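You operate a simulated robot arm through the tools that you are given. There is no shell and no other tool. Be economical: measure what you need, move in short steps, check, and stop when the job is done.

Carry out the task below with a simulated robot arm. There is one attempt and no reset: what you move stays moved.

JOB
Set the brake and start the truck once the WAIT lamp is out.
Fine: fetch the key from its holder; leave the cab door open.
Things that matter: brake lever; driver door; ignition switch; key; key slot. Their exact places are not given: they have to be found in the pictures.

Only the result counts: the job must be done as asked and must still hold three seconds after the hand-in. Knocking over, shifting, dropping, spilling or breaking anything else fails it.

ROBOT AND FRAMES
A 7-joint arm with a two-finger parallel gripper on a trunk, on a base that drives. Base frame: it is fixed to the floor where the robot stands at the start and does not move with it; the origin is under the middle of the robot, x ahead of it, y to its left, z up. Readings come in mm, degrees, newtons and seconds.
With the tool pointing down near the work surface it reaches from about 220 to 680 mm from the robot's upright axis, wherever it stands. Its first joint turns from -115.0 to 115.0 degrees. Places, roughly: brake lever [600, 100, 700]; driver door [600, -300, 1000]; ignition switch [800, -400, 1000]; key slot [900, -400, 1000]. Payload 3.91 kg.
The TCP is the grasp point between the finger pads, 30 mm short of the fingertips. In the tool frame z runs along the fingers and y along their closing line. Largest opening 110 mm; finger width 20, thickness 10; the body of the gripper, 48 by 112 mm, starts 55 mm behind the TCP.
Orientation is that of the tool frame in the base frame, as a unit quaternion [x, y, z, w]. With the fingers straight down and closing along the base's y, the tool's x points along the base's -x, its y along +y and its z along -z.

CONTROLS
- The arm moves only by the tool move_arm. Its argument "series" is a list that holds one entry, the list of rows, each a list of 6 numbers: the shift along the tool's x, y, z in m, then the turn, a rotation vector about the tool's x, y, z in degrees. In form: [[[dx, dy, dz, wx, wy, wz], ...]]. A call has 1 to 12 rows; each row is the pose to reach, as a shift and turn from the pose commanded when the call began, along the tool's axes at that moment. "jaw" is the closure in counts, from 0 (fully open) to 255 (shut), set as the call begins (left out, the last holds). Rows are played at 5 a second. More than 50 mm and 8.6 degrees between two rows, or a gripper value outside its range, and nothing of the call is played. Where a pose cannot be reached the arm comes as near as it can. A force on the tool above 90 N (or 10 N above the force at the start of the call, whichever is more), or a blocked arm, ends the call early, and 0.2 s more pass. The fingers move at their own pace (about 108 mm/s each) and stop on an object; they squeeze with about 38 N. The grip force told is the motor's: it shows also when the fingers shut on nothing. Time passes only in rows, and 0.2 s behind the last, so rows that repeat a pose let the fingers close. It gives the time, the measured TCP pose, the force on the tool (base axes), the opening and the grip force at its end, in the units of the frame above (readings bear some noise), with the torque about the TCP (base axes, N m) and any sound that the robot's microphone picked up.
- Cameras (640 x 400 px; columns grow to the right, rows downward): "scene" is now at [25.2, 144.3, 1751.7]; the picture's right is [-0.10, -0.99, 0.00], its down [-0.65, 0.07, -0.76] and it looks along [0.75, -0.08, -0.65] (base axes); focal length 214 px, centre (320, 200). "wrist" rides on the gripper at [72, 17, -103] in the tool frame; the picture's right is [-0.23, 0.97, 0.00], its down [-0.76, -0.18, -0.62] and it looks along [-0.61, -0.14, 0.78] (tool axes); focal length 222 px, centre (320, 200).
- get_image(camera): a new picture of that camera. No time passes.
- slide_trunk(by): slides the trunk up (or, below 0, down) by that many mm; the arm and the scene camera ride with it, the base frame stays. It gives what a move gives, with no picture.
- base_move(legs): drives the robot by 1 to 6 legs, each [ahead, turn to the left] in mm and degrees, along the robot's own axes; the way and the turn of a leg run together, so that a leg with both is an arc; at most 1500 mm and 180 degrees a leg. The arm and the cameras ride along, it lands a little off, and it stops where it bumps. It gives what a move gives.
- aim_head(pan, tilt): turns the head with the scene camera to pan (to the left, within 155 degrees either way) and tilt (down, from -29 to 69), counted from straight ahead of the robot. It gives what a move gives.
- locate(camera, pixels): for up to 12 pixels [column, row] of the newest picture of that camera ("zoom" is the newest enlarged one), the place [x, y, z] in the base frame of the surface seen there, good to about 3 mm. No time passes.
- enlarge(camera, box): a new picture of the part [left, top, right, bottom] of that camera's present view, enlarged. No time passes.
- close_job(): hands the job in; it is judged then, once.

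Keep the steps short. Do not move on a guess: measure, check each grasp and each placing, and mend mistakes. In all there are 80 turns and 52 pictures (those below and enlarged ones count). Leave the gripper open and the arm clear of the work at the hand-in unless told otherwise, and finish with a single line.

The tools are called as name(argument=value, ...) on one line, values as JSON. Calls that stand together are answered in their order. move_arm: Moves the arm, as the interface text tells. Its arguments: {"type":"object","properties":{"series":{"type":"array","items":{"type":"array","items":{"type":"array","items":{"type":"number"}}}},"jaw":{"type":"number"}},"required":["series"]} The other tools are called the same way: slide_trunk (by) slides the trunk up or down; base_move (legs) drives the base; aim_head (pan, tilt) turns the head that bears the scene camera; get_image (camera) takes a picture; locate (camera, pixels) gives the place of the surface under pixels of a picture; enlarge (camera, box) takes an enlarged picture of a part of a camera's view; close_job () hands the job in.

At the start:

```text
t: 0.0
position: [426.2, -275.2, 1573.8]
tool_rot: [0.0, 1.0, 0.0, 0.0]
wrist_force: [-0.6, 0.6, 1.0]
ft_torque: [0.01, -0.02, 0.02]
grip_width: 109.9
gripper_force: 0.1
trunk travel left (down, up): [-859.0, 131.0]
robot x, y, heading: [1.8, -2.0, 0.2]
head pan, tilt: [-5.8, 40.8]
```

scene: 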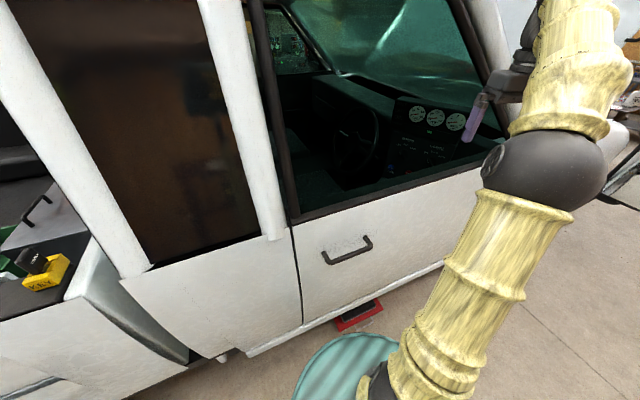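
wrist: 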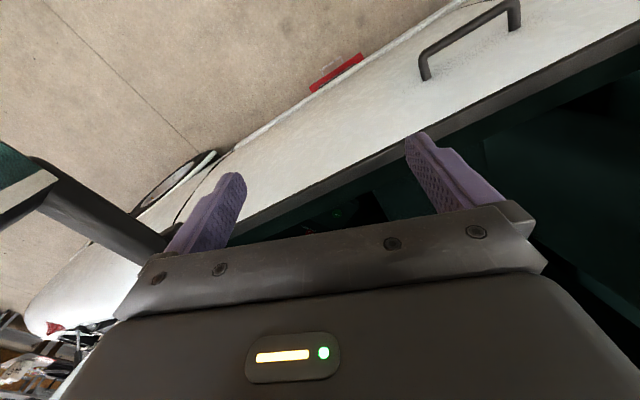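

The scene shows a truck side with a door handle near (345,250) and a yellow box marked KEY near (45,272). I'll enlarge both and look at the cab.

enlarge(camera="scene", box=[0, 180, 160, 300])

enlarge(camera="scene", box=[260, 60, 500, 210])

locate(camera="scene", pixels=[[45, 272], [35, 255], [325, 255], [368, 240], [290, 230], [300, 320], [418, 140], [355, 140], [360, 318], [450, 200], [140, 275], [40, 210]])

```text
3.33 times, centred on (80, 240) of scene
```

zoom: 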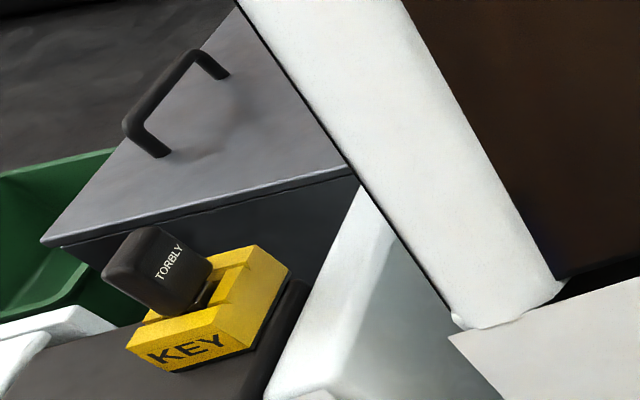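

```text
2.67 times, centred on (380, 135) of scene
```

zoom: 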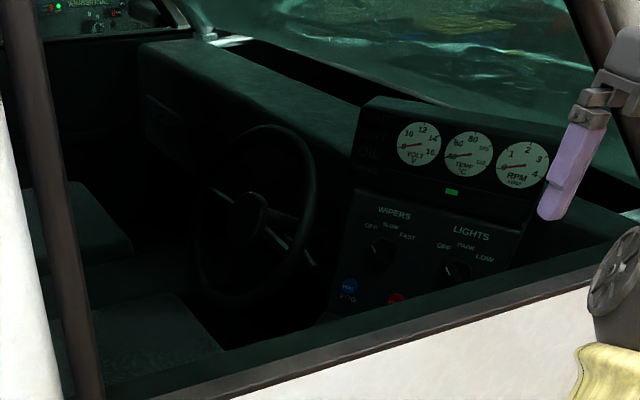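

```text
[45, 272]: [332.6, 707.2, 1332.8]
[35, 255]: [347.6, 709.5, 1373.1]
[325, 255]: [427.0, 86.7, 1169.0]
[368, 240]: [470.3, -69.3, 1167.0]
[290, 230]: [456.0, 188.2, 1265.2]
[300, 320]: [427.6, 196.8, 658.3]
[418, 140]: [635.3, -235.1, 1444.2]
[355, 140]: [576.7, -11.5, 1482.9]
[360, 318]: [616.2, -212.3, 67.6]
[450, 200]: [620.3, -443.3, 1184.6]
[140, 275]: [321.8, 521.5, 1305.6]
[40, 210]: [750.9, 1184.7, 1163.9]
```

The truck's side runs obliquely, with its front toward -y. I'll look toward the front and the rear to understand the door hinge and surroundings.

aim_head(pan=-45, tilt=30)

get_image(camera="scene")

aim_head(pan=30, tilt=35)

get_image(camera="scene")

```text
t: 1.1
position: [426.5, -276.2, 1573.9]
tool_rot: [0.0, 1.0, 0.001, 0.0]
wrist_force: [0.0, 0.0, -0.1]
ft_torque: [-0.01, 0.0, -0.04]
grip_width: 110.0
gripper_force: 0.0
trunk travel left (down, up): [-859.0, 131.0]
robot x, y, heading: [-0.1, 3.5, 0.2]
head pan, tilt: [-45.0, 30.0]
```

```text
47 pictures are left
```

scene: 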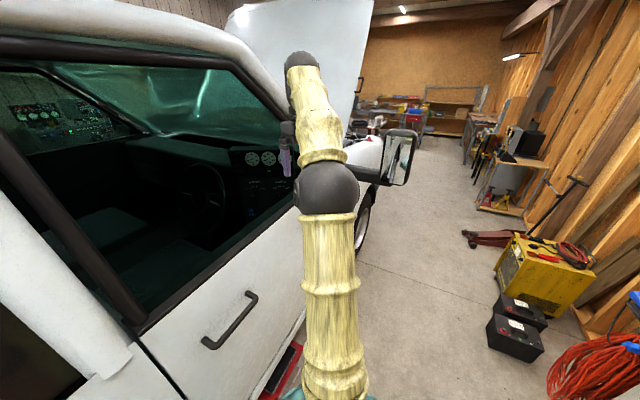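

```text
t: 2.5
position: [425.9, -275.4, 1574.2]
tool_rot: [0.0, 1.0, 0.0, -0.001]
wrist_force: [0.8, -0.3, 0.4]
ft_torque: [-0.01, 0.0, 0.04]
grip_width: 110.2
gripper_force: 0.0
trunk travel left (down, up): [-859.0, 131.0]
robot x, y, heading: [1.6, 1.4, -0.2]
head pan, tilt: [30.0, 35.0]
```

```text
46 pictures are left
```

scene: 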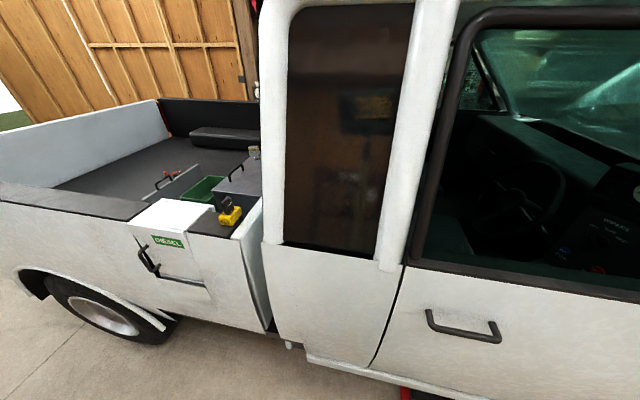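

The door's hinge is at the front; the handle is a horizontal bar near (465,325). I'll enlarge it and measure the handle, its standoff and the door outline.

enlarge(camera="scene", box=[360, 240, 560, 365])

locate(camera="scene", pixels=[[430, 318], [445, 328], [465, 333], [485, 339], [497, 330], [465, 318], [465, 350], [403, 270], [375, 360], [620, 330], [440, 240], [330, 300]])

```text
3.20 times, centred on (460, 302) of scene
```

zoom: 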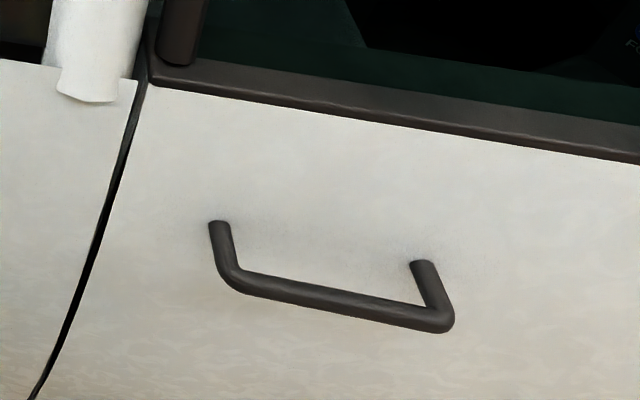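

```text
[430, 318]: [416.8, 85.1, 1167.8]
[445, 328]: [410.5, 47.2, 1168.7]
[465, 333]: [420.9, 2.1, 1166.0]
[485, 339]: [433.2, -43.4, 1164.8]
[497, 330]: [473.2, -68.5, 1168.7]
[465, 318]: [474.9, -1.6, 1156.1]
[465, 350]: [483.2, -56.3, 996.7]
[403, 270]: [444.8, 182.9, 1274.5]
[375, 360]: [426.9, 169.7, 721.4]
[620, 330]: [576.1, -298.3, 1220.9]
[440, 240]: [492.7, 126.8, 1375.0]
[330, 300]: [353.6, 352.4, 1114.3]
```

Handle bar: x≈421 at y≈2, z≈1166, about 50 mm off the door, door plane turned ~15°. I want to back up before reaching, so I'll look behind the robot first.

aim_head(pan=150, tilt=35)

get_image(camera="scene")

aim_head(pan=-120, tilt=35)

get_image(camera="scene")

```text
t: 4.5
position: [425.8, -275.1, 1574.4]
tool_rot: [-0.001, 1.0, 0.0, 0.0]
wrist_force: [0.1, -0.3, -0.6]
ft_torque: [-0.06, -0.02, -0.01]
grip_width: 110.0
gripper_force: 0.0
trunk travel left (down, up): [-859.0, 131.0]
robot x, y, heading: [-0.2, 1.8, -0.0]
head pan, tilt: [150.0, 35.0]
```

```text
44 pictures are left
```

scene: 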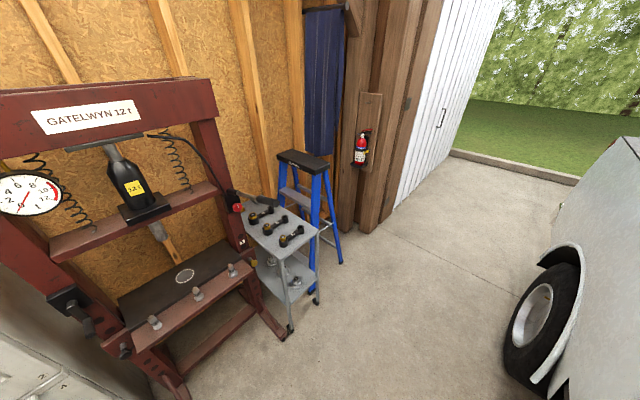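

```text
t: 8.3
position: [423.7, -274.5, 1574.0]
tool_rot: [0.0, 1.0, 0.0, 0.0]
wrist_force: [0.0, -1.1, -0.5]
ft_torque: [0.01, -0.03, 0.02]
grip_width: 110.2
gripper_force: 0.1
trunk travel left (down, up): [-859.0, 131.0]
robot x, y, heading: [-2.8, -2.5, 0.0]
head pan, tilt: [-120.0, 35.0]
```

```text
43 pictures are left
```

scene: 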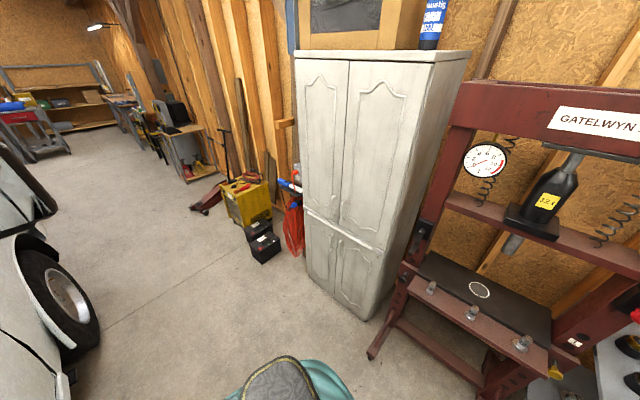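

Behind stand a press and a cabinet. I measure how far they are.

locate(camera="scene", pixels=[[372, 357], [480, 395], [365, 318], [305, 275], [262, 262], [75, 345], [520, 345], [520, 240], [70, 205], [600, 385]])

aim_head(pan=-60, tilt=25)

get_image(camera="scene")

```text
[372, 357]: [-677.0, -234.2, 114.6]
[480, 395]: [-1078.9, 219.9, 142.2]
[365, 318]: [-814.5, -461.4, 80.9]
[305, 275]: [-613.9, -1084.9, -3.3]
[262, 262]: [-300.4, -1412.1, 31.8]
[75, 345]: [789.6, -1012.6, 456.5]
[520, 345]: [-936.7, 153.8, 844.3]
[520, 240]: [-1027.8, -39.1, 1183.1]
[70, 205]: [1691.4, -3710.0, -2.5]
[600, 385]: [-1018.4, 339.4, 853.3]
```

```text
t: 9.6
position: [425.8, -274.5, 1574.0]
tool_rot: [0.0, 1.0, 0.001, -0.001]
wrist_force: [0.0, -1.0, -0.4]
ft_torque: [-0.01, 0.01, 0.04]
grip_width: 109.8
gripper_force: 0.0
trunk travel left (down, up): [-859.0, 131.0]
robot x, y, heading: [-1.5, -1.4, 0.1]
head pan, tilt: [-60.0, 25.0]
```

```text
42 pictures are left
```

scene: 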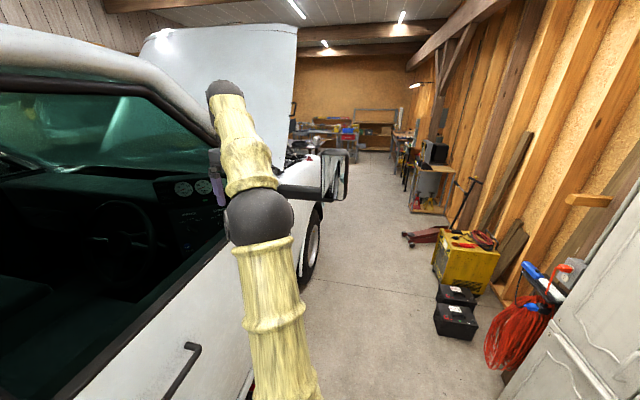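

Clear floor behind me for ~300 mm only (press foot at x≈-677). I back up, turning right, so that I stand on the rear side of the door's sweep.

base_move(legs=[[-100, 0], [0, -40], [-200, 0], [0, 15]])

aim_head(pan=0, tilt=35)

get_image(camera="scene")

```text
t: 16.0
position: [11.7, -299.9, 1572.7]
tool_rot: [0.22, 0.976, 0.0, 0.0]
wrist_force: [-0.7, -0.2, -0.4]
ft_torque: [0.01, 0.0, -0.03]
grip_width: 110.0
gripper_force: 0.0
trunk travel left (down, up): [-859.0, 131.0]
robot x, y, heading: [-252.6, 133.7, -25.3]
head pan, tilt: [-60.0, 25.0]
```

```text
t: 17.3
position: [12.6, -300.2, 1574.4]
tool_rot: [0.221, 0.975, 0.0, 0.0]
wrist_force: [0.0, 0.8, 0.5]
ft_torque: [0.0, 0.02, -0.01]
grip_width: 110.1
gripper_force: 0.1
trunk travel left (down, up): [-859.0, 131.0]
robot x, y, heading: [-255.3, 131.8, -25.3]
head pan, tilt: [0.0, 35.0]
```

```text
41 pictures are left
```

scene: 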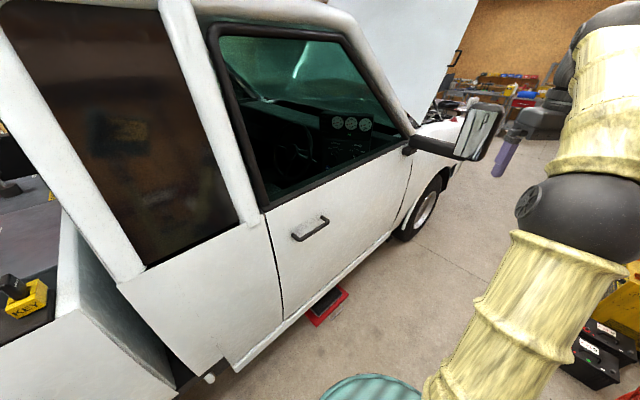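

The whole door is now visible. I measure the front gap (~(412,170)–(400,225)), rear gap, and handle again.

locate(camera="scene", pixels=[[409, 165], [403, 205], [397, 225], [268, 225], [283, 315], [325, 220], [310, 232], [295, 239], [435, 148], [325, 305], [475, 130], [413, 145]])

slide_trunk(by=-200)

```text
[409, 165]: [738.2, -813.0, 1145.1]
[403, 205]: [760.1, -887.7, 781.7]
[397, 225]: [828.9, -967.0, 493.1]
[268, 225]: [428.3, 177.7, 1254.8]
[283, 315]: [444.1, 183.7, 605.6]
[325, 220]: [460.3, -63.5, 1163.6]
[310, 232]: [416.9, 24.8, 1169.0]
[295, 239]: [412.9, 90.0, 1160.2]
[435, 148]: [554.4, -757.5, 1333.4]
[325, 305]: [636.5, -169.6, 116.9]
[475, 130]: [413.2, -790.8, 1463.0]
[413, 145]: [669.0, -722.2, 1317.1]
```

```text
t: 19.5
position: [12.2, -299.7, 1373.4]
tool_rot: [0.22, 0.975, 0.001, 0.0]
wrist_force: [0.7, 0.0, 0.0]
ft_torque: [0.04, 0.0, -0.01]
grip_width: 110.0
gripper_force: 0.0
trunk travel left (down, up): [-659.0, 331.0]
robot x, y, heading: [-251.8, 133.6, -25.2]
head pan, tilt: [0.0, 35.0]
```

The hinge is near (720,-800); the door is about 1030 mm wide, handle radius ~855. I turn the tool so the jaws will close vertically, moving toward the handle while still well away.

move_arm(series=[[[0, 0.04, 0, 0, 0, 8], [0, 0.08, 0, 0, 0, 16], [0, 0.12, 0, 0, 0, 24], [0, 0.16, 0, 0, 0, 32], [0, 0.2, 0, 0, 0, 40], [0, 0.24, 0, 0, 0, 48], [0, 0.285, 0, 0, 0, 56], [0.004, 0.33, 0, 0, 0, 64.5]]])

```text
t: 21.3
position: [150.2, -0.2, 1373.4]
tool_rot: [0.707, 0.707, 0.0, 0.0]
wrist_force: [-0.4, 0.6, 0.3]
ft_torque: [0.01, 0.01, 0.03]
grip_width: 110.1
gripper_force: 0.0
trunk travel left (down, up): [-659.0, 331.0]
robot x, y, heading: [-254.3, 131.2, -25.3]
head pan, tilt: [0.0, 35.0]
```

Good. Next I pitch the tool forward 70° and move to the approach point (311,10,1203), 120 mm from the bar.

move_arm(series=[[[0.001, 0.018, 0.019, -7.8, 0, 0], [0.002, 0.036, 0.038, -15.6, 0, 0], [0.003, 0.054, 0.057, -23.3, 0, 0], [0.004, 0.072, 0.076, -31.1, 0, 0], [0.005, 0.09, 0.095, -38.9, 0, 0], [0.006, 0.108, 0.114, -46.7, 0, 0], [0.007, 0.126, 0.133, -54.4, 0, 0], [0.009, 0.144, 0.152, -62.2, 0, 0], [0.01, 0.161, 0.17, -70, 0, 0]]])

get_image(camera="wrist")

```text
t: 23.5
position: [299.7, 37.0, 1183.6]
tool_rot: [0.518, 0.67, 0.383, 0.369]
wrist_force: [-0.5, -0.9, -0.2]
ft_torque: [0.02, -0.01, 0.0]
grip_width: 110.1
gripper_force: 0.0
trunk travel left (down, up): [-659.0, 331.0]
robot x, y, heading: [-251.9, 133.1, -25.2]
head pan, tilt: [0.0, 35.0]
stopped in row 9: the arm was blocked; the commanded pose is now the measured one
```

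```text
40 pictures are left
```

wrist: 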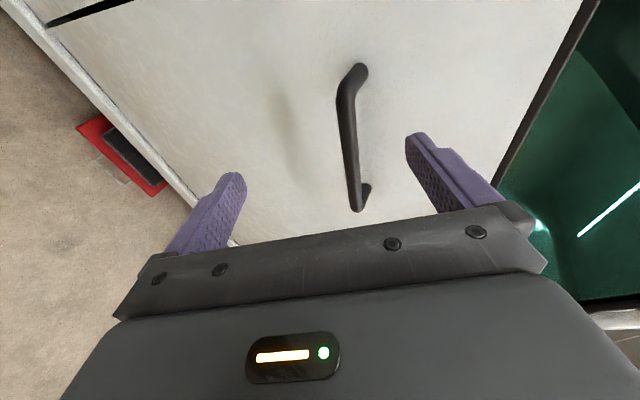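

The final row was blocked near a joint limit, but the tool pose (26° down, almost facing the door) works. I measure the bar in this wrist picture at (347,110), (351,140), (356,175).

locate(camera="wrist", pixels=[[347, 110], [351, 140], [356, 175], [360, 72], [358, 205], [300, 140], [390, 120]])

```text
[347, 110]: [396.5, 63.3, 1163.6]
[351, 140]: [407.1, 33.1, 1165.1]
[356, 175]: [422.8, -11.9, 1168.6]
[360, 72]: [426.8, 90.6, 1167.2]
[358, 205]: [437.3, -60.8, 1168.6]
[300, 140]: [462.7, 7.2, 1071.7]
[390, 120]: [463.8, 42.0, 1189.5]
```

Bar center about (414,33,1165). I align sideways first, then advance over it with the jaws open.

move_arm(series=[[[-0.024, 0.0298, 0.02, 0, 0, 0], [-0.024, 0.0298, 0.05, 0, 0, 0], [-0.024, 0.0298, 0.08, 0, 0, 0], [-0.024, 0.0298, 0.109, 0, 0, 0], [-0.024, 0.0298, 0.109, 0, 0, 0]]])

get_image(camera="wrist")

```text
t: 24.7
position: [410.7, 32.6, 1165.7]
tool_rot: [0.518, 0.669, 0.382, 0.372]
wrist_force: [-20.0, -2.4, 4.4]
ft_torque: [0.23, -1.16, 0.39]
grip_width: 108.0
gripper_force: 0.1
trunk travel left (down, up): [-659.0, 331.0]
robot x, y, heading: [-250.8, 129.3, -25.4]
head pan, tilt: [0.0, 35.0]
```

```text
39 pictures are left
```

wrist: 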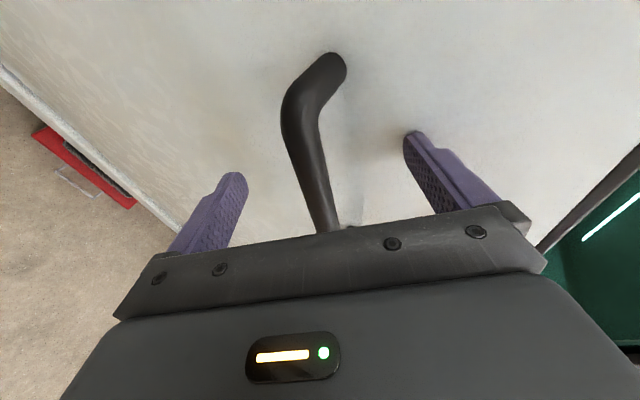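

A fingertip touches the door lightly (20 N). I back off 6 mm and close on the bar.

move_arm(series=[[[0, 0, -0.006, 0, 0, 0], [0, 0, -0.006, 0, 0, 0], [0, 0, -0.006, 0, 0, 0], [0, 0, -0.006, 0, 0, 0], [0, 0, -0.006, 0, 0, 0]]], jaw=255)

```text
t: 25.9
position: [406.9, 30.7, 1164.5]
tool_rot: [0.518, 0.67, 0.383, 0.37]
wrist_force: [-15.1, 2.1, -10.9]
ft_torque: [0.94, 0.43, -0.37]
grip_width: 18.1
gripper_force: 45.3
trunk travel left (down, up): [-659.0, 331.0]
robot x, y, heading: [-253.3, 130.9, -25.2]
head pan, tilt: [0.0, 35.0]
```

The bar is held (18 mm). I make a short trial pull of ~60 mm along the door's arc.

move_arm(series=[[[-0.003, -0.007, -0.0135, 0, 0, 0], [-0.006, -0.014, -0.027, 0, 0, 0], [-0.009, -0.0207, -0.0404, 0, 0, 0], [-0.012, -0.0275, -0.0539, 0, 0, 0]]])

```text
t: 26.9
position: [350.6, 8.3, 1164.7]
tool_rot: [0.519, 0.671, 0.381, 0.369]
wrist_force: [-7.7, 2.4, -21.6]
ft_torque: [0.64, 0.42, -0.3]
grip_width: 17.9
gripper_force: 45.4
trunk travel left (down, up): [-659.0, 331.0]
robot x, y, heading: [-253.5, 133.3, -25.1]
head pan, tilt: [0.0, 35.0]
```

The door moves freely. I continue along the arc to about 20°.

move_arm(series=[[[-0.0085, -0.014, -0.027, 0, 0, 0], [-0.0174, -0.0281, -0.0539, 0, 0, 0], [-0.0275, -0.042, -0.08, 0, 0, 0], [-0.0382, -0.0555, -0.1056, 0, 0, 0], [-0.05, -0.069, -0.131, 0, 0, 0], [-0.0628, -0.0825, -0.1556, 0, 0, 0], [-0.0768, -0.0958, -0.18, 0, 0, 0], [-0.0913, -0.109, -0.2037, 0, 0, 0]]])

get_image(camera="scene")

```text
t: 28.7
position: [137.2, -128.2, 1166.7]
tool_rot: [0.52, 0.668, 0.381, 0.372]
wrist_force: [-14.5, 6.1, -25.8]
ft_torque: [-1.04, -0.42, 0.08]
grip_width: 20.2
gripper_force: 44.6
trunk travel left (down, up): [-659.0, 331.0]
robot x, y, heading: [-252.1, 128.4, -25.5]
head pan, tilt: [0.0, 35.0]
```

```text
38 pictures are left
```

scene: 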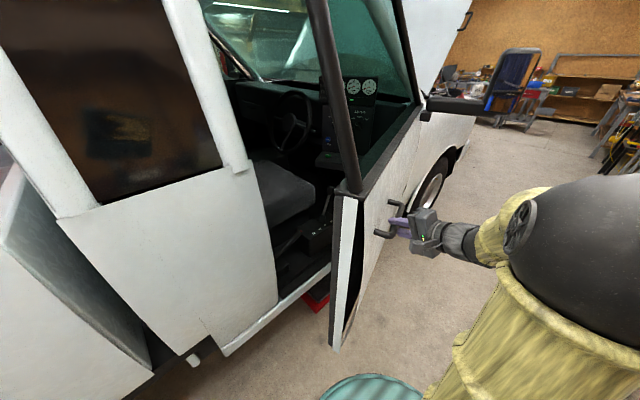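

The door stands ~20° open. I open the jaws and back off the handle.

move_arm(series=[[[0, 0, 0, 0, 0, 0], [0, 0, 0, 0, 0, 0], [0, 0, 0, 0, 0, 0], [0, 0, -0.04, 0, 0, 0], [0, 0, -0.08, 0, 0, 0], [0, 0, -0.12, 0, 0, 0]]], jaw=0)

locate(camera="scene", pixels=[[337, 200], [333, 345], [355, 195], [280, 190], [275, 300], [330, 265], [320, 225], [300, 240], [330, 130], [290, 120], [370, 95], [335, 155]])

```text
t: 30.1
position: [32.3, -140.1, 1219.0]
tool_rot: [0.517, 0.67, 0.383, 0.37]
wrist_force: [-0.3, -0.1, -0.1]
ft_torque: [0.0, 0.03, -0.01]
grip_width: 110.1
gripper_force: 0.0
trunk travel left (down, up): [-659.0, 331.0]
robot x, y, heading: [-256.2, 127.6, -25.2]
head pan, tilt: [0.0, 35.0]
```

```text
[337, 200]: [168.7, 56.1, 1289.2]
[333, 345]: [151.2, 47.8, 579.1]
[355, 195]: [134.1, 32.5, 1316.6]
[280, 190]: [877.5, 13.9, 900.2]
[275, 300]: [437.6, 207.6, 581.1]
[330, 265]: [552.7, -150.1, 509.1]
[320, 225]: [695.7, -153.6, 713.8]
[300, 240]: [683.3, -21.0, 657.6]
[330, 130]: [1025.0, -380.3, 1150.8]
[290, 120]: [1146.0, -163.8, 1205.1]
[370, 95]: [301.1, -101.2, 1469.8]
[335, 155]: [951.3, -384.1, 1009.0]
```

The arm's elbow sticks out to the right; before turning I locate it and refresh the picture.

get_image(camera="scene")

locate(camera="scene", pixels=[[600, 240], [480, 240], [530, 330], [590, 300], [440, 250], [350, 385], [630, 200]])

```text
37 pictures are left
```

scene: 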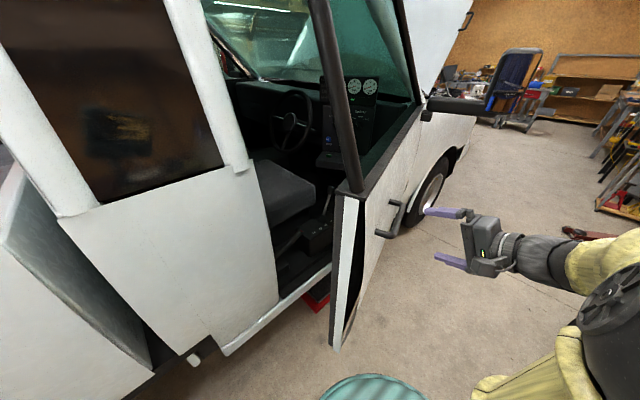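

```text
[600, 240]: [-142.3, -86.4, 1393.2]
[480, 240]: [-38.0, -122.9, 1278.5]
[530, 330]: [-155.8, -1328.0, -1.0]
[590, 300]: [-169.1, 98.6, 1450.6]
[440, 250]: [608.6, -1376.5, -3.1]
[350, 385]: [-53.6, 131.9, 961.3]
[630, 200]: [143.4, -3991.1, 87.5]
```

The elbow is close in, so turning right is clear. I turn right 110°, reverse 310 mm toward (−40,345), then turn left to face along the truck.

base_move(legs=[[0, -110], [-310, 0], [0, 50]])

aim_head(pan=10, tilt=40)

get_image(camera="scene")

```text
t: 42.6
position: [-119.4, -41.3, 1218.4]
tool_rot: [0.785, 0.316, 0.143, 0.513]
wrist_force: [-1.3, -0.5, -0.4]
ft_torque: [0.01, 0.0, -0.02]
grip_width: 109.6
gripper_force: 0.1
trunk travel left (down, up): [-659.0, 331.0]
robot x, y, heading: [-21.9, 343.9, -86.1]
head pan, tilt: [0.0, 35.0]
```

```text
t: 43.3
position: [-118.3, -40.5, 1219.0]
tool_rot: [0.786, 0.316, 0.143, 0.512]
wrist_force: [0.6, -0.3, -0.1]
ft_torque: [-0.01, -0.01, 0.04]
grip_width: 110.1
gripper_force: 0.1
trunk travel left (down, up): [-659.0, 331.0]
robot x, y, heading: [-23.8, 339.6, -86.0]
head pan, tilt: [10.0, 40.0]
```

```text
36 pictures are left
```

scene: 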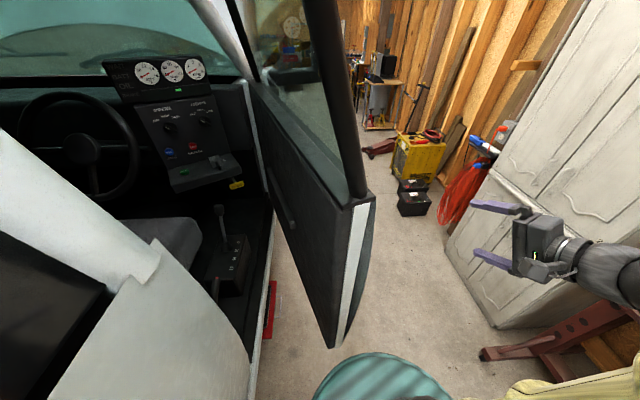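

I see the open door edge-on at (345,270). I'll reverse 250 mm, then swing the hand around the edge to the inside.

base_move(legs=[[-250, 0]])

locate(camera="scene", pixels=[[355, 205], [372, 203], [330, 345], [255, 90], [285, 195], [250, 340], [220, 215], [235, 185], [180, 175], [215, 280]])

```text
t: 45.4
position: [-136.6, 207.5, 1219.6]
tool_rot: [0.786, 0.316, 0.142, 0.512]
wrist_force: [-0.2, 0.4, -0.8]
ft_torque: [0.02, 0.0, -0.02]
grip_width: 110.3
gripper_force: 0.1
trunk travel left (down, up): [-659.0, 331.0]
robot x, y, heading: [-39.2, 593.9, -86.1]
head pan, tilt: [10.0, 40.0]
```

```text
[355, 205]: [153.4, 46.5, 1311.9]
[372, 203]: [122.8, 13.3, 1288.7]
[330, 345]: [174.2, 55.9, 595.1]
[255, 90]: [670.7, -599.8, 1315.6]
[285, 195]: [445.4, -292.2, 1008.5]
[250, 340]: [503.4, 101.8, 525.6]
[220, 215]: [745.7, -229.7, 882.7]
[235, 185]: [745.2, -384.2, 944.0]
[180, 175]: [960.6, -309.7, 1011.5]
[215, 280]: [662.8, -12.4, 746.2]
```

Door edge is at (122–170, 13–56). The tool already points parallel to the door. I move the hand across to (270,130), between door edge and pillar, jaws closed.

move_arm(series=[[[0.036, 0.0166, 0.026, 0, 0, 0], [0.072, 0.033, 0.052, 0, 0, 0], [0.108, 0.05, 0.078, 0, 0, 0], [0.144, 0.066, 0.104, 0, 0, 0], [0.18, 0.083, 0.13, 0, 0, 0], [0.2, 0.103, 0.167, 0, 0, 0], [0.22, 0.123, 0.204, 0, 0, 0], [0.24, 0.143, 0.241, 0, 0, 0], [0.26, 0.164, 0.278, 0, 0, 0]]], jaw=255)

get_image(camera="scene")

```text
t: 47.4
position: [269.7, 145.2, 1222.0]
tool_rot: [0.779, 0.325, 0.148, 0.515]
wrist_force: [1.5, 0.8, -0.9]
ft_torque: [-0.07, 0.0, -0.08]
grip_width: 0.3
gripper_force: 37.8
out of reach, approached as far as the arm can: row 3, 4, 5, 9
trunk travel left (down, up): [-659.0, 331.0]
robot x, y, heading: [-40.8, 592.0, -85.9]
head pan, tilt: [10.0, 40.0]
```

```text
35 pictures are left
```

scene: 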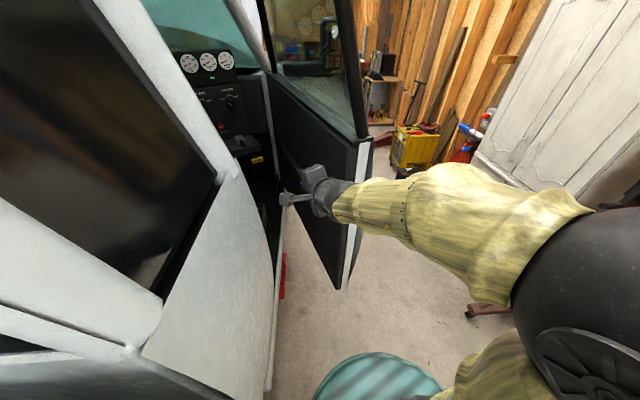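

The hand is between edge and pillar. I drive ahead 150 mm to bring it inside, then turn right 20° to push the door outward.

base_move(legs=[[150, 0], [0, -20]])

get_image(camera="scene")

```text
t: 50.3
position: [102.8, -88.6, 1218.7]
tool_rot: [0.827, 0.178, 0.051, 0.53]
wrist_force: [0.4, -0.2, 0.8]
ft_torque: [-0.02, 0.0, 0.01]
grip_width: 0.0
gripper_force: 37.9
trunk travel left (down, up): [-659.0, 331.0]
robot x, y, heading: [-29.2, 440.4, -105.8]
head pan, tilt: [10.0, 40.0]
```

```text
34 pictures are left
```

scene: 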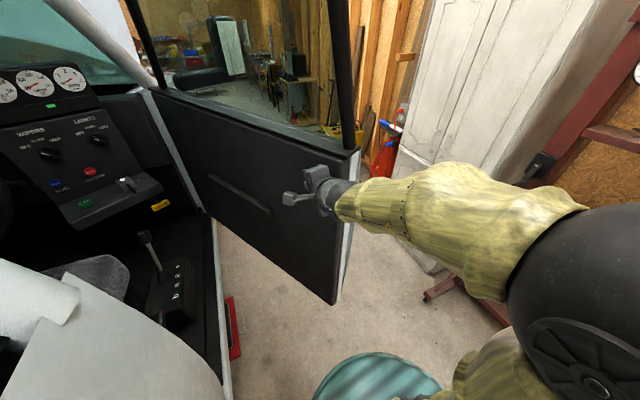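

Pushing works. I continue: ahead with a slight right arc, then further ahead.

base_move(legs=[[150, -10], [150, 0]])

get_image(camera="scene")

```text
t: 53.0
position: [-105.9, -382.8, 1218.6]
tool_rot: [0.839, 0.109, 0.007, 0.533]
wrist_force: [0.3, 0.3, 0.7]
ft_torque: [0.05, 0.0, 0.05]
grip_width: 0.1
gripper_force: 37.6
trunk travel left (down, up): [-659.0, 331.0]
robot x, y, heading: [-151.4, 162.9, -115.2]
head pan, tilt: [10.0, 40.0]
```

```text
33 pictures are left
```

scene: 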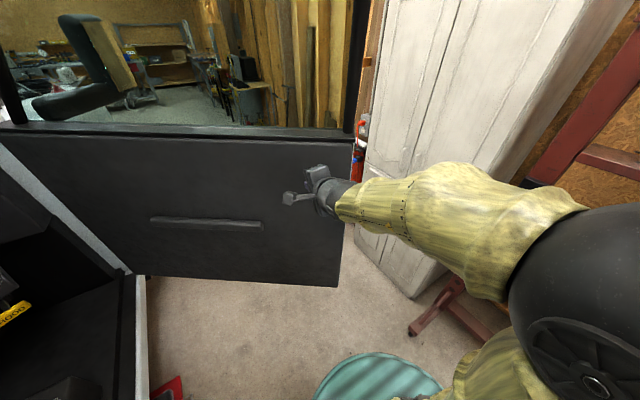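

Door is near 48°. One more push of 150 mm ahead, cabinet is still ~450 mm beyond the edge.

base_move(legs=[[150, 5]])

locate(camera="scene", pixels=[[340, 285], [350, 145], [0, 135], [160, 222], [415, 290], [128, 290]])

```text
t: 54.4
position: [-119.3, -514.3, 1218.2]
tool_rot: [0.834, 0.143, 0.029, 0.532]
wrist_force: [0.4, 0.0, -0.3]
ft_torque: [0.02, -0.01, 0.02]
grip_width: 0.0
gripper_force: 37.6
trunk travel left (down, up): [-659.0, 331.0]
robot x, y, heading: [-209.7, 23.6, -110.5]
head pan, tilt: [10.0, 40.0]
```

```text
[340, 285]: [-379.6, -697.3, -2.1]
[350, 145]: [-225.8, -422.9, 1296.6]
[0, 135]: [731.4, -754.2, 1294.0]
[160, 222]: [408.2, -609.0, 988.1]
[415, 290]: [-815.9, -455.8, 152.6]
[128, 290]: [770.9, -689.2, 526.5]
```

The door is now about 57° open. I back off 120 mm and look into the cab with the head panned left.

base_move(legs=[[-120, 0]])

aim_head(pan=90, tilt=30)

get_image(camera="scene")

```text
t: 55.8
position: [-74.5, -398.1, 1220.3]
tool_rot: [0.833, 0.143, 0.029, 0.534]
wrist_force: [0.3, 0.1, 0.7]
ft_torque: [0.04, 0.02, -0.03]
grip_width: 0.1
gripper_force: 37.6
trunk travel left (down, up): [-659.0, 331.0]
robot x, y, heading: [-161.7, 135.0, -110.5]
head pan, tilt: [10.0, 40.0]
```

```text
t: 57.3
position: [-74.8, -399.3, 1219.5]
tool_rot: [0.833, 0.144, 0.029, 0.533]
wrist_force: [0.1, 0.6, 0.4]
ft_torque: [-0.02, 0.01, -0.01]
grip_width: 0.0
gripper_force: 37.4
trunk travel left (down, up): [-659.0, 331.0]
robot x, y, heading: [-166.3, 139.9, -110.4]
head pan, tilt: [90.0, 30.0]
```

```text
32 pictures are left
```

scene: 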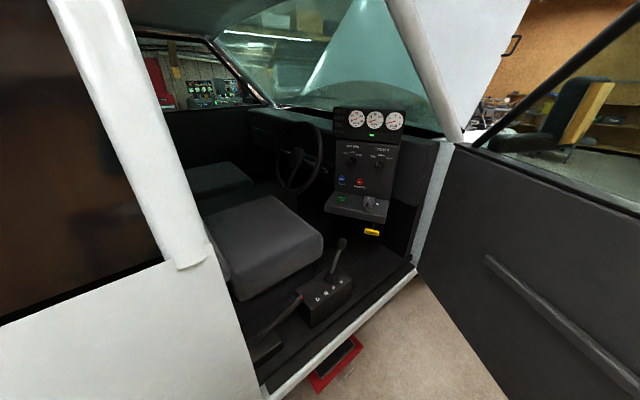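

Clear view. I enlarge the console/ignition panel and the levers.

enlarge(camera="scene", box=[310, 95, 430, 245])

enlarge(camera="scene", box=[230, 220, 390, 380])

locate(camera="scene", pixels=[[342, 242], [332, 270], [325, 300], [300, 297], [285, 315], [265, 340], [372, 232], [377, 204], [342, 199], [375, 215], [415, 265], [270, 240]])

```text
2.67 times, centred on (370, 170) of scene
```

zoom: 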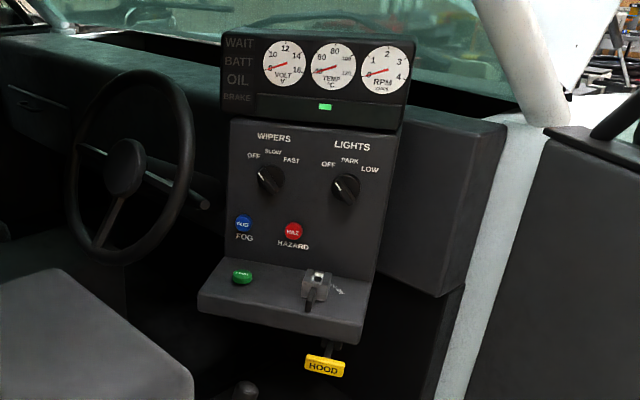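

```text
2.50 times, centred on (310, 300) of scene
```

zoom: 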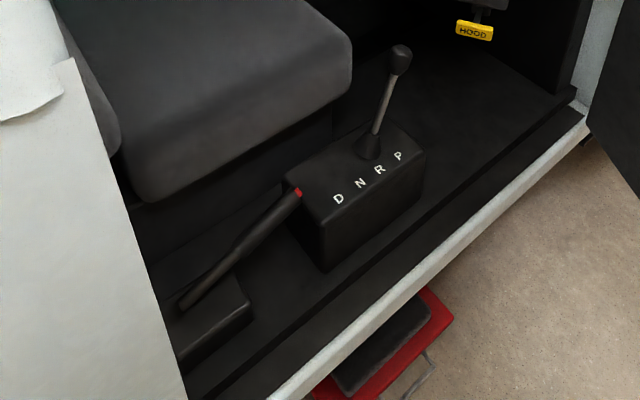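

```text
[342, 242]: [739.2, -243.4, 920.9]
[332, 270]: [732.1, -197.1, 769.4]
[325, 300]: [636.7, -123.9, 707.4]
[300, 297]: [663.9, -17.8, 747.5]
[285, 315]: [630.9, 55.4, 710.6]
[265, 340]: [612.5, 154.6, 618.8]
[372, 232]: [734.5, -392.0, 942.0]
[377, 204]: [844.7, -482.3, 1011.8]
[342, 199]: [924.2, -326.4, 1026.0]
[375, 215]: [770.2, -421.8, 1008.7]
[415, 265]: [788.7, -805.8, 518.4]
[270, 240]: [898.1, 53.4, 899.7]
```

The brake lever has a red-tipped grip near (664,-18,748), pivoting near (612,155,620). The ignition sits on the console shelf, with a yellow HOOD pull beneath to avoid. I measure the clearance around the lever.

locate(camera="zoom", pixels=[[298, 191], [285, 205], [265, 225], [240, 255], [215, 280], [185, 303], [150, 190], [260, 170], [350, 85], [295, 180], [325, 230], [240, 310]])

```text
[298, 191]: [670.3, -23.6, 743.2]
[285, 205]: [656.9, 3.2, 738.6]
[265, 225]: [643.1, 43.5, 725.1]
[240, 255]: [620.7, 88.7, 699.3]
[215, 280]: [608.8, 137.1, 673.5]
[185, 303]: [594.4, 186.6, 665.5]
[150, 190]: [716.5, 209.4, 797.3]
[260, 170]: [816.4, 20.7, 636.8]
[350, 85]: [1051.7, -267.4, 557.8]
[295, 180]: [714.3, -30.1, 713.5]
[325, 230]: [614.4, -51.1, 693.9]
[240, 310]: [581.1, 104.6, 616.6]
```

Lever runs from about (594,187,665) to tip (670,-24,743), slope ~20°. First I draw the hand back nearer the robot so that turning toward the cab is clear.

move_arm(series=[[[-0.0234, -0.0168, -0.0294, 0, 0, 0], [-0.0469, -0.0337, -0.0588, 0, 0, 0], [-0.0703, -0.0505, -0.0882, 0, 0, 0], [-0.0937, -0.0673, -0.1176, 0, 0, 0], [-0.1171, -0.0841, -0.147, 0, 0, 0], [-0.1406, -0.101, -0.1764, 0, 0, 0], [-0.164, -0.1178, -0.2058, 0, 0, 0]]])

```text
t: 58.9
position: [-298.9, -214.4, 1217.2]
tool_rot: [0.833, 0.143, 0.031, 0.533]
wrist_force: [-0.9, 1.2, -0.9]
ft_torque: [0.02, 0.0, 0.02]
grip_width: 0.0
gripper_force: 38.0
trunk travel left (down, up): [-659.0, 331.0]
robot x, y, heading: [-164.0, 139.0, -110.7]
head pan, tilt: [90.0, 30.0]
```

Now turn left 90° to face the cab and drive ahead 230 mm.

base_move(legs=[[0, 90], [230, 0]])

aim_head(pan=10, tilt=45)

get_image(camera="scene")

```text
t: 66.2
position: [395.5, -108.4, 1218.0]
tool_rot: [0.507, 0.677, 0.387, 0.366]
wrist_force: [0.1, 0.7, -0.5]
ft_torque: [-0.03, 0.01, -0.05]
grip_width: 0.1
gripper_force: 37.8
trunk travel left (down, up): [-659.0, 331.0]
robot x, y, heading: [46.7, 44.7, -23.7]
head pan, tilt: [90.0, 30.0]
```

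```text
t: 67.8
position: [394.6, -107.1, 1217.4]
tool_rot: [0.506, 0.678, 0.388, 0.367]
wrist_force: [-0.1, -0.1, 0.0]
ft_torque: [0.05, 0.0, -0.01]
grip_width: 0.0
gripper_force: 37.9
trunk travel left (down, up): [-659.0, 331.0]
robot x, y, heading: [48.5, 45.7, -23.8]
head pan, tilt: [10.0, 45.0]
```

```text
29 pictures are left
```

scene: 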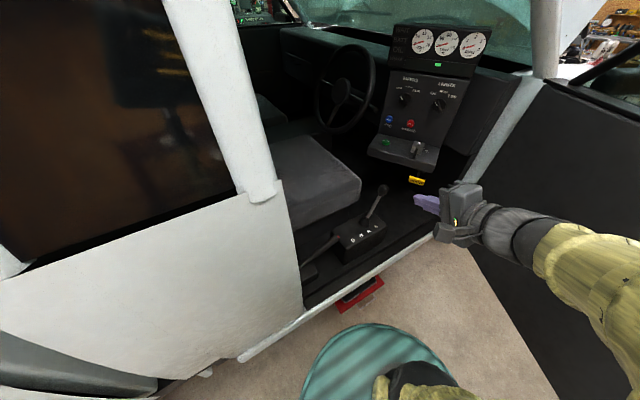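

Next I lower the trunk 430 mm to bring the hand to lever height.

slide_trunk(by=-430)

aim_head(pan=10, tilt=35)

get_image(camera="scene")

```text
refused: -430 is not a number from -400 to 400
```

```text
t: 68.5
position: [394.8, -106.9, 1216.9]
tool_rot: [0.506, 0.677, 0.388, 0.367]
wrist_force: [-0.9, -0.3, -0.2]
ft_torque: [0.01, -0.01, 0.01]
grip_width: 0.0
gripper_force: 38.0
trunk travel left (down, up): [-659.0, 331.0]
robot x, y, heading: [48.7, 43.6, -23.6]
head pan, tilt: [10.0, 35.0]
```

```text
28 pictures are left
```

scene: 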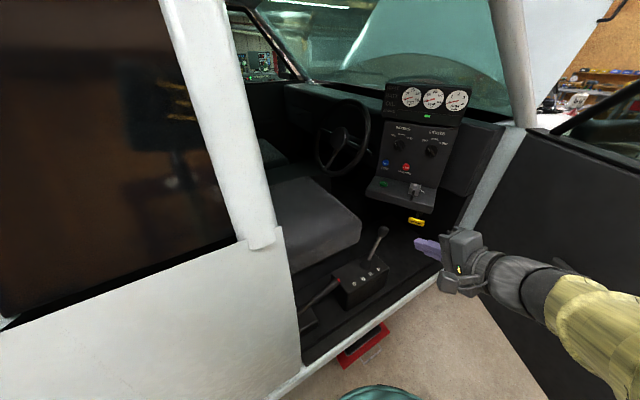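

The limit is 400 per call; I slide down 400.

slide_trunk(by=-400)

get_image(camera="scene")

```text
t: 72.5
position: [380.7, -87.3, 869.0]
tool_rot: [0.543, 0.669, 0.405, 0.306]
wrist_force: [-1.0, -1.2, 0.4]
ft_torque: [0.04, 0.0, -0.02]
grip_width: 0.2
gripper_force: 37.3
trunk travel left (down, up): [-346.0, 644.0]
robot x, y, heading: [49.8, 48.4, -23.6]
head pan, tilt: [10.0, 35.0]
stopped: the arm was blocked; the commanded pose is now the measured one
```

```text
27 pictures are left
```

scene: 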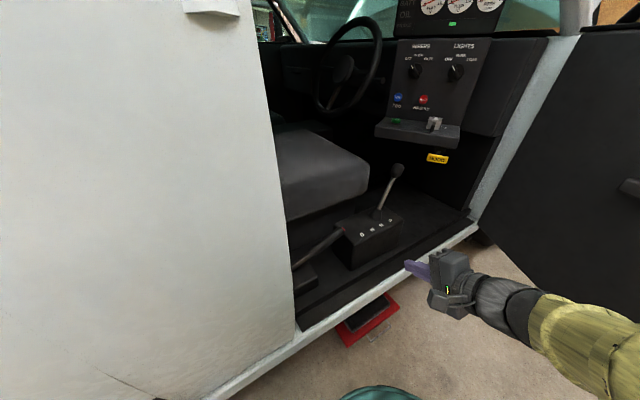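

The trunk was blocked after 313 mm. I raise it 20 mm and look at where the arm touches.

slide_trunk(by=20)

aim_head(pan=-25, tilt=55)

get_image(camera="scene")

```text
t: 73.2
position: [380.6, -87.3, 877.2]
tool_rot: [0.542, 0.669, 0.405, 0.306]
wrist_force: [-0.5, -0.6, 0.3]
ft_torque: [0.0, -0.02, 0.0]
grip_width: 0.0
gripper_force: 38.2
trunk travel left (down, up): [-366.0, 624.0]
robot x, y, heading: [50.0, 48.5, -23.6]
head pan, tilt: [10.0, 35.0]
```

```text
t: 74.2
position: [381.8, -88.4, 877.8]
tool_rot: [0.541, 0.67, 0.405, 0.307]
wrist_force: [0.2, -0.4, 0.9]
ft_torque: [-0.01, 0.01, -0.02]
grip_width: 0.0
gripper_force: 38.1
trunk travel left (down, up): [-366.0, 624.0]
robot x, y, heading: [48.1, 48.3, -23.9]
head pan, tilt: [-25.0, 55.0]
```

```text
26 pictures are left
```

scene: 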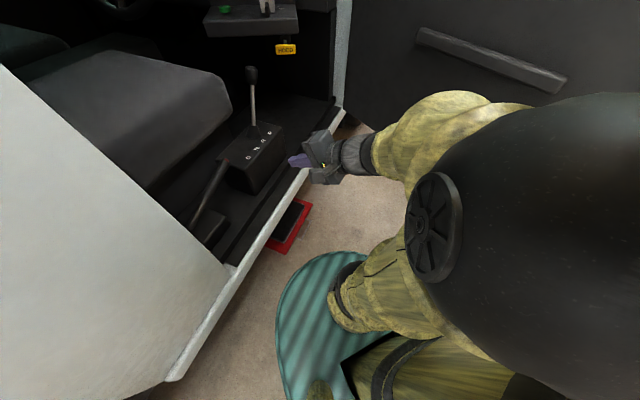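

I measure the distance between the forearm/elbow and the door's armrest to see what touched.

locate(camera="scene", pixels=[[425, 40], [560, 85], [500, 110], [450, 120], [430, 230], [320, 290], [540, 250], [600, 110], [350, 150], [380, 290], [300, 380], [430, 370]])

```text
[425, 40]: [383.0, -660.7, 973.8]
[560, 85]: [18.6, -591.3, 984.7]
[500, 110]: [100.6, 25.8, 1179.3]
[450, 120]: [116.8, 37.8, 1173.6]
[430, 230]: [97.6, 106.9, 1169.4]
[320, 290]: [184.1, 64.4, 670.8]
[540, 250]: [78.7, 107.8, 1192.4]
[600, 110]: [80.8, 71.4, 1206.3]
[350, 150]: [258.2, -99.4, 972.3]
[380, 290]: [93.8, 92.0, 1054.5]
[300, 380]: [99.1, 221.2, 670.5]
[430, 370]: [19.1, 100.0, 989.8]
```

The elbow is folded close in and well clear of the door, so I'll instead extend the arm: to (500,-5,715), raising the tool's pitch ~19°, jaws shut, aiming to pass under the lever.

move_arm(series=[[[0.01, -0.0156, 0.039, -3.8, 0, 0], [0.02, -0.0312, 0.079, -7.6, 0, 0], [0.03, -0.0468, 0.118, -11.4, 0, 0], [0.04, -0.0624, 0.158, -15.2, 0, 0], [0.0495, -0.078, 0.197, -19, 0, 0]]])

aim_head(pan=15, tilt=45)

get_image(camera="scene")

```text
t: 75.4
position: [561.4, -29.6, 707.1]
tool_rot: [0.483, 0.593, 0.511, 0.392]
wrist_force: [-0.4, -0.4, 1.2]
ft_torque: [0.05, 0.03, 0.0]
grip_width: 0.3
gripper_force: 38.1
out of reach, approached as far as the arm can: row 1, 2, 3, 4, 5
trunk travel left (down, up): [-366.0, 624.0]
robot x, y, heading: [46.8, 46.3, -23.8]
head pan, tilt: [-25.0, 55.0]
```

```text
t: 76.5
position: [562.7, -29.9, 706.7]
tool_rot: [0.485, 0.593, 0.509, 0.392]
wrist_force: [0.2, -0.3, 0.5]
ft_torque: [-0.01, 0.01, 0.0]
grip_width: 0.0
gripper_force: 37.6
trunk travel left (down, up): [-366.0, 624.0]
robot x, y, heading: [45.7, 46.3, -23.6]
head pan, tilt: [15.0, 45.0]
```

```text
25 pictures are left
```

scene: 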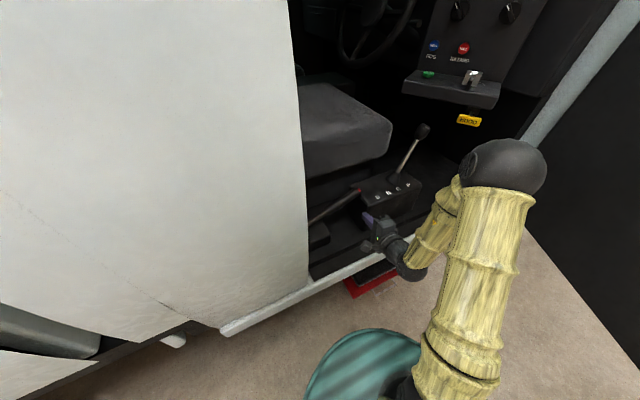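

The arm landed at (562,-30,707), near the shifter box. I enlarge to see the spacing.

enlarge(camera="scene", box=[300, 150, 440, 290])

get_image(camera="wrist")

```text
2.86 times, centred on (370, 220) of scene
```

zoom: 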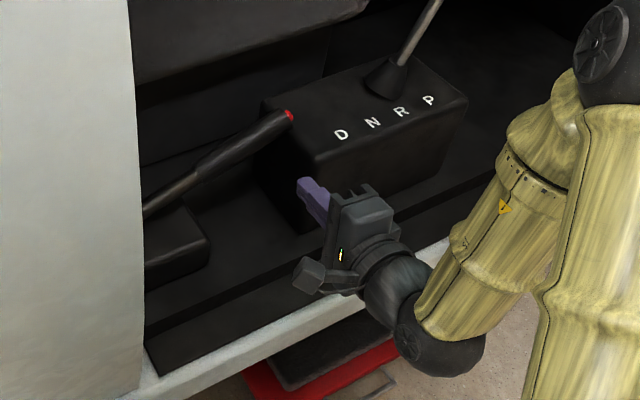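

```text
23 pictures are left
```

wrist: 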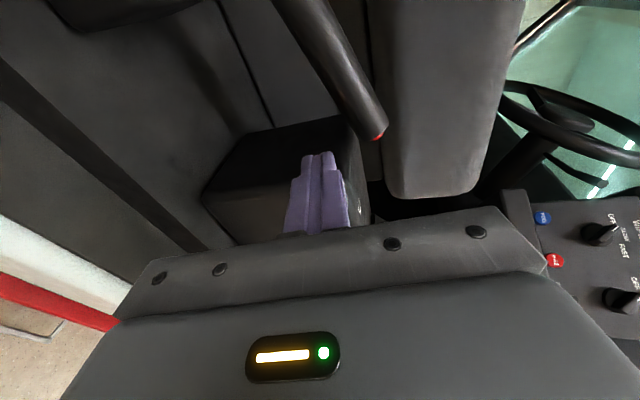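

The wrist view shows the lever clearly (tip at (377,133)). I measure lever points and box corners.

locate(camera="wrist", pixels=[[374, 128], [355, 95], [335, 60], [305, 10], [340, 125], [240, 150], [355, 190], [430, 100], [150, 60], [385, 170]])

```text
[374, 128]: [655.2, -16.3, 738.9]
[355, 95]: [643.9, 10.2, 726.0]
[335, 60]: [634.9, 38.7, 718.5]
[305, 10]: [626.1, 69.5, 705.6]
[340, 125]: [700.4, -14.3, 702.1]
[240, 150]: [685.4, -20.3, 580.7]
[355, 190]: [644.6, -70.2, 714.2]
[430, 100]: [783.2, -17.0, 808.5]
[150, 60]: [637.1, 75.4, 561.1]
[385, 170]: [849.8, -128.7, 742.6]
```

The box's rear face is at y≈-20, so I shift to y≈18 first, then slide the closed fingers under the lever at y≈37.

move_arm(series=[[[0.0459, -0.008, 0.0, 0, 0, 0], [0.0459, -0.008, 0.0147, 0, 0, 0], [0.0459, -0.008, 0.04, 0, 0, 0], [0.0459, -0.008, 0.07, 0, 0, 0], [0.0459, -0.008, 0.097, 0, 0, 0]]])

get_image(camera="wrist")

```text
t: 77.7
position: [642.7, 34.8, 680.6]
tool_rot: [0.487, 0.594, 0.508, 0.39]
wrist_force: [-6.7, -4.0, -7.9]
ft_torque: [-0.05, -0.08, 0.09]
grip_width: 0.0
gripper_force: 37.7
out of reach, approached as far as the arm can: row 1, 2
trunk travel left (down, up): [-366.0, 624.0]
robot x, y, heading: [46.4, 43.2, -23.8]
head pan, tilt: [15.0, 45.0]
```

```text
22 pictures are left
```

wrist: 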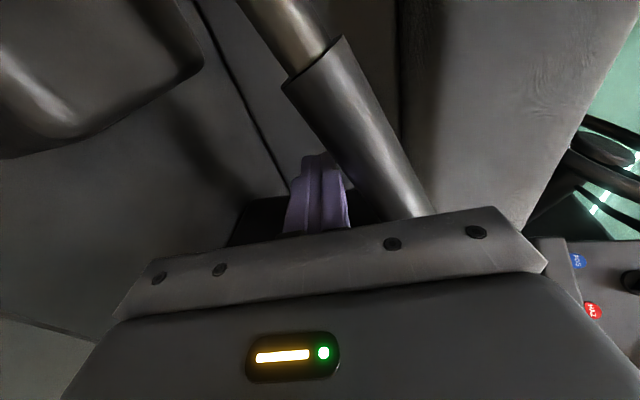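

The fingers lie under the grip. I lift along the lever's arc to about 40° and read the force and sound.

move_arm(series=[[[0.0042, 0.0087, -0.0018, 0, 0, 0], [0.0085, 0.017, -0.0035, 0, 0, 0], [0.0127, 0.0251, -0.0053, 0, 0, 0], [0.021, 0.0366, -0.0079, 0, 0, 0], [0.0293, 0.0471, -0.0103, 0, 0, 0]]])

get_image(camera="wrist")

```text
t: 78.9
position: [634.5, 61.4, 734.1]
tool_rot: [0.484, 0.593, 0.51, 0.391]
wrist_force: [0.3, -4.3, -3.7]
ft_torque: [0.08, 0.03, -0.04]
grip_width: 0.1
gripper_force: 38.0
trunk travel left (down, up): [-366.0, 624.0]
robot x, y, heading: [46.5, 45.0, -23.7]
head pan, tilt: [15.0, 45.0]
```

```text
21 pictures are left
```

wrist: 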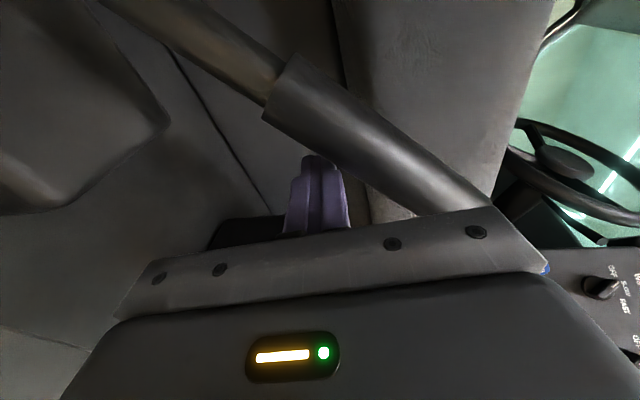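

The lever follows with little force. I go on along the arc, expecting a stop.

move_arm(series=[[[0.0103, 0.0104, -0.0026, 0, 0, 0], [0.0205, 0.0189, -0.0048, 0, 0, 0], [0.0327, 0.0263, -0.007, 0, 0, 0], [0.0439, 0.0337, -0.0091, 0, 0, 0]]])

get_image(camera="wrist")

```text
t: 79.9
position: [614.1, 77.3, 772.5]
tool_rot: [0.504, 0.578, 0.502, 0.399]
wrist_force: [21.6, -73.2, -36.8]
ft_torque: [0.02, 0.74, -1.4]
grip_width: 0.0
gripper_force: 37.7
out of reach, approached as far as the arm can: row 3
trunk travel left (down, up): [-366.0, 624.0]
robot x, y, heading: [49.4, 46.7, -24.1]
head pan, tilt: [15.0, 45.0]
```

```text
20 pictures are left
```

wrist: 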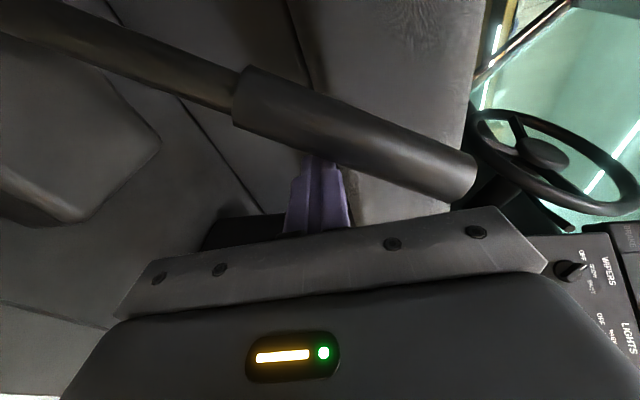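

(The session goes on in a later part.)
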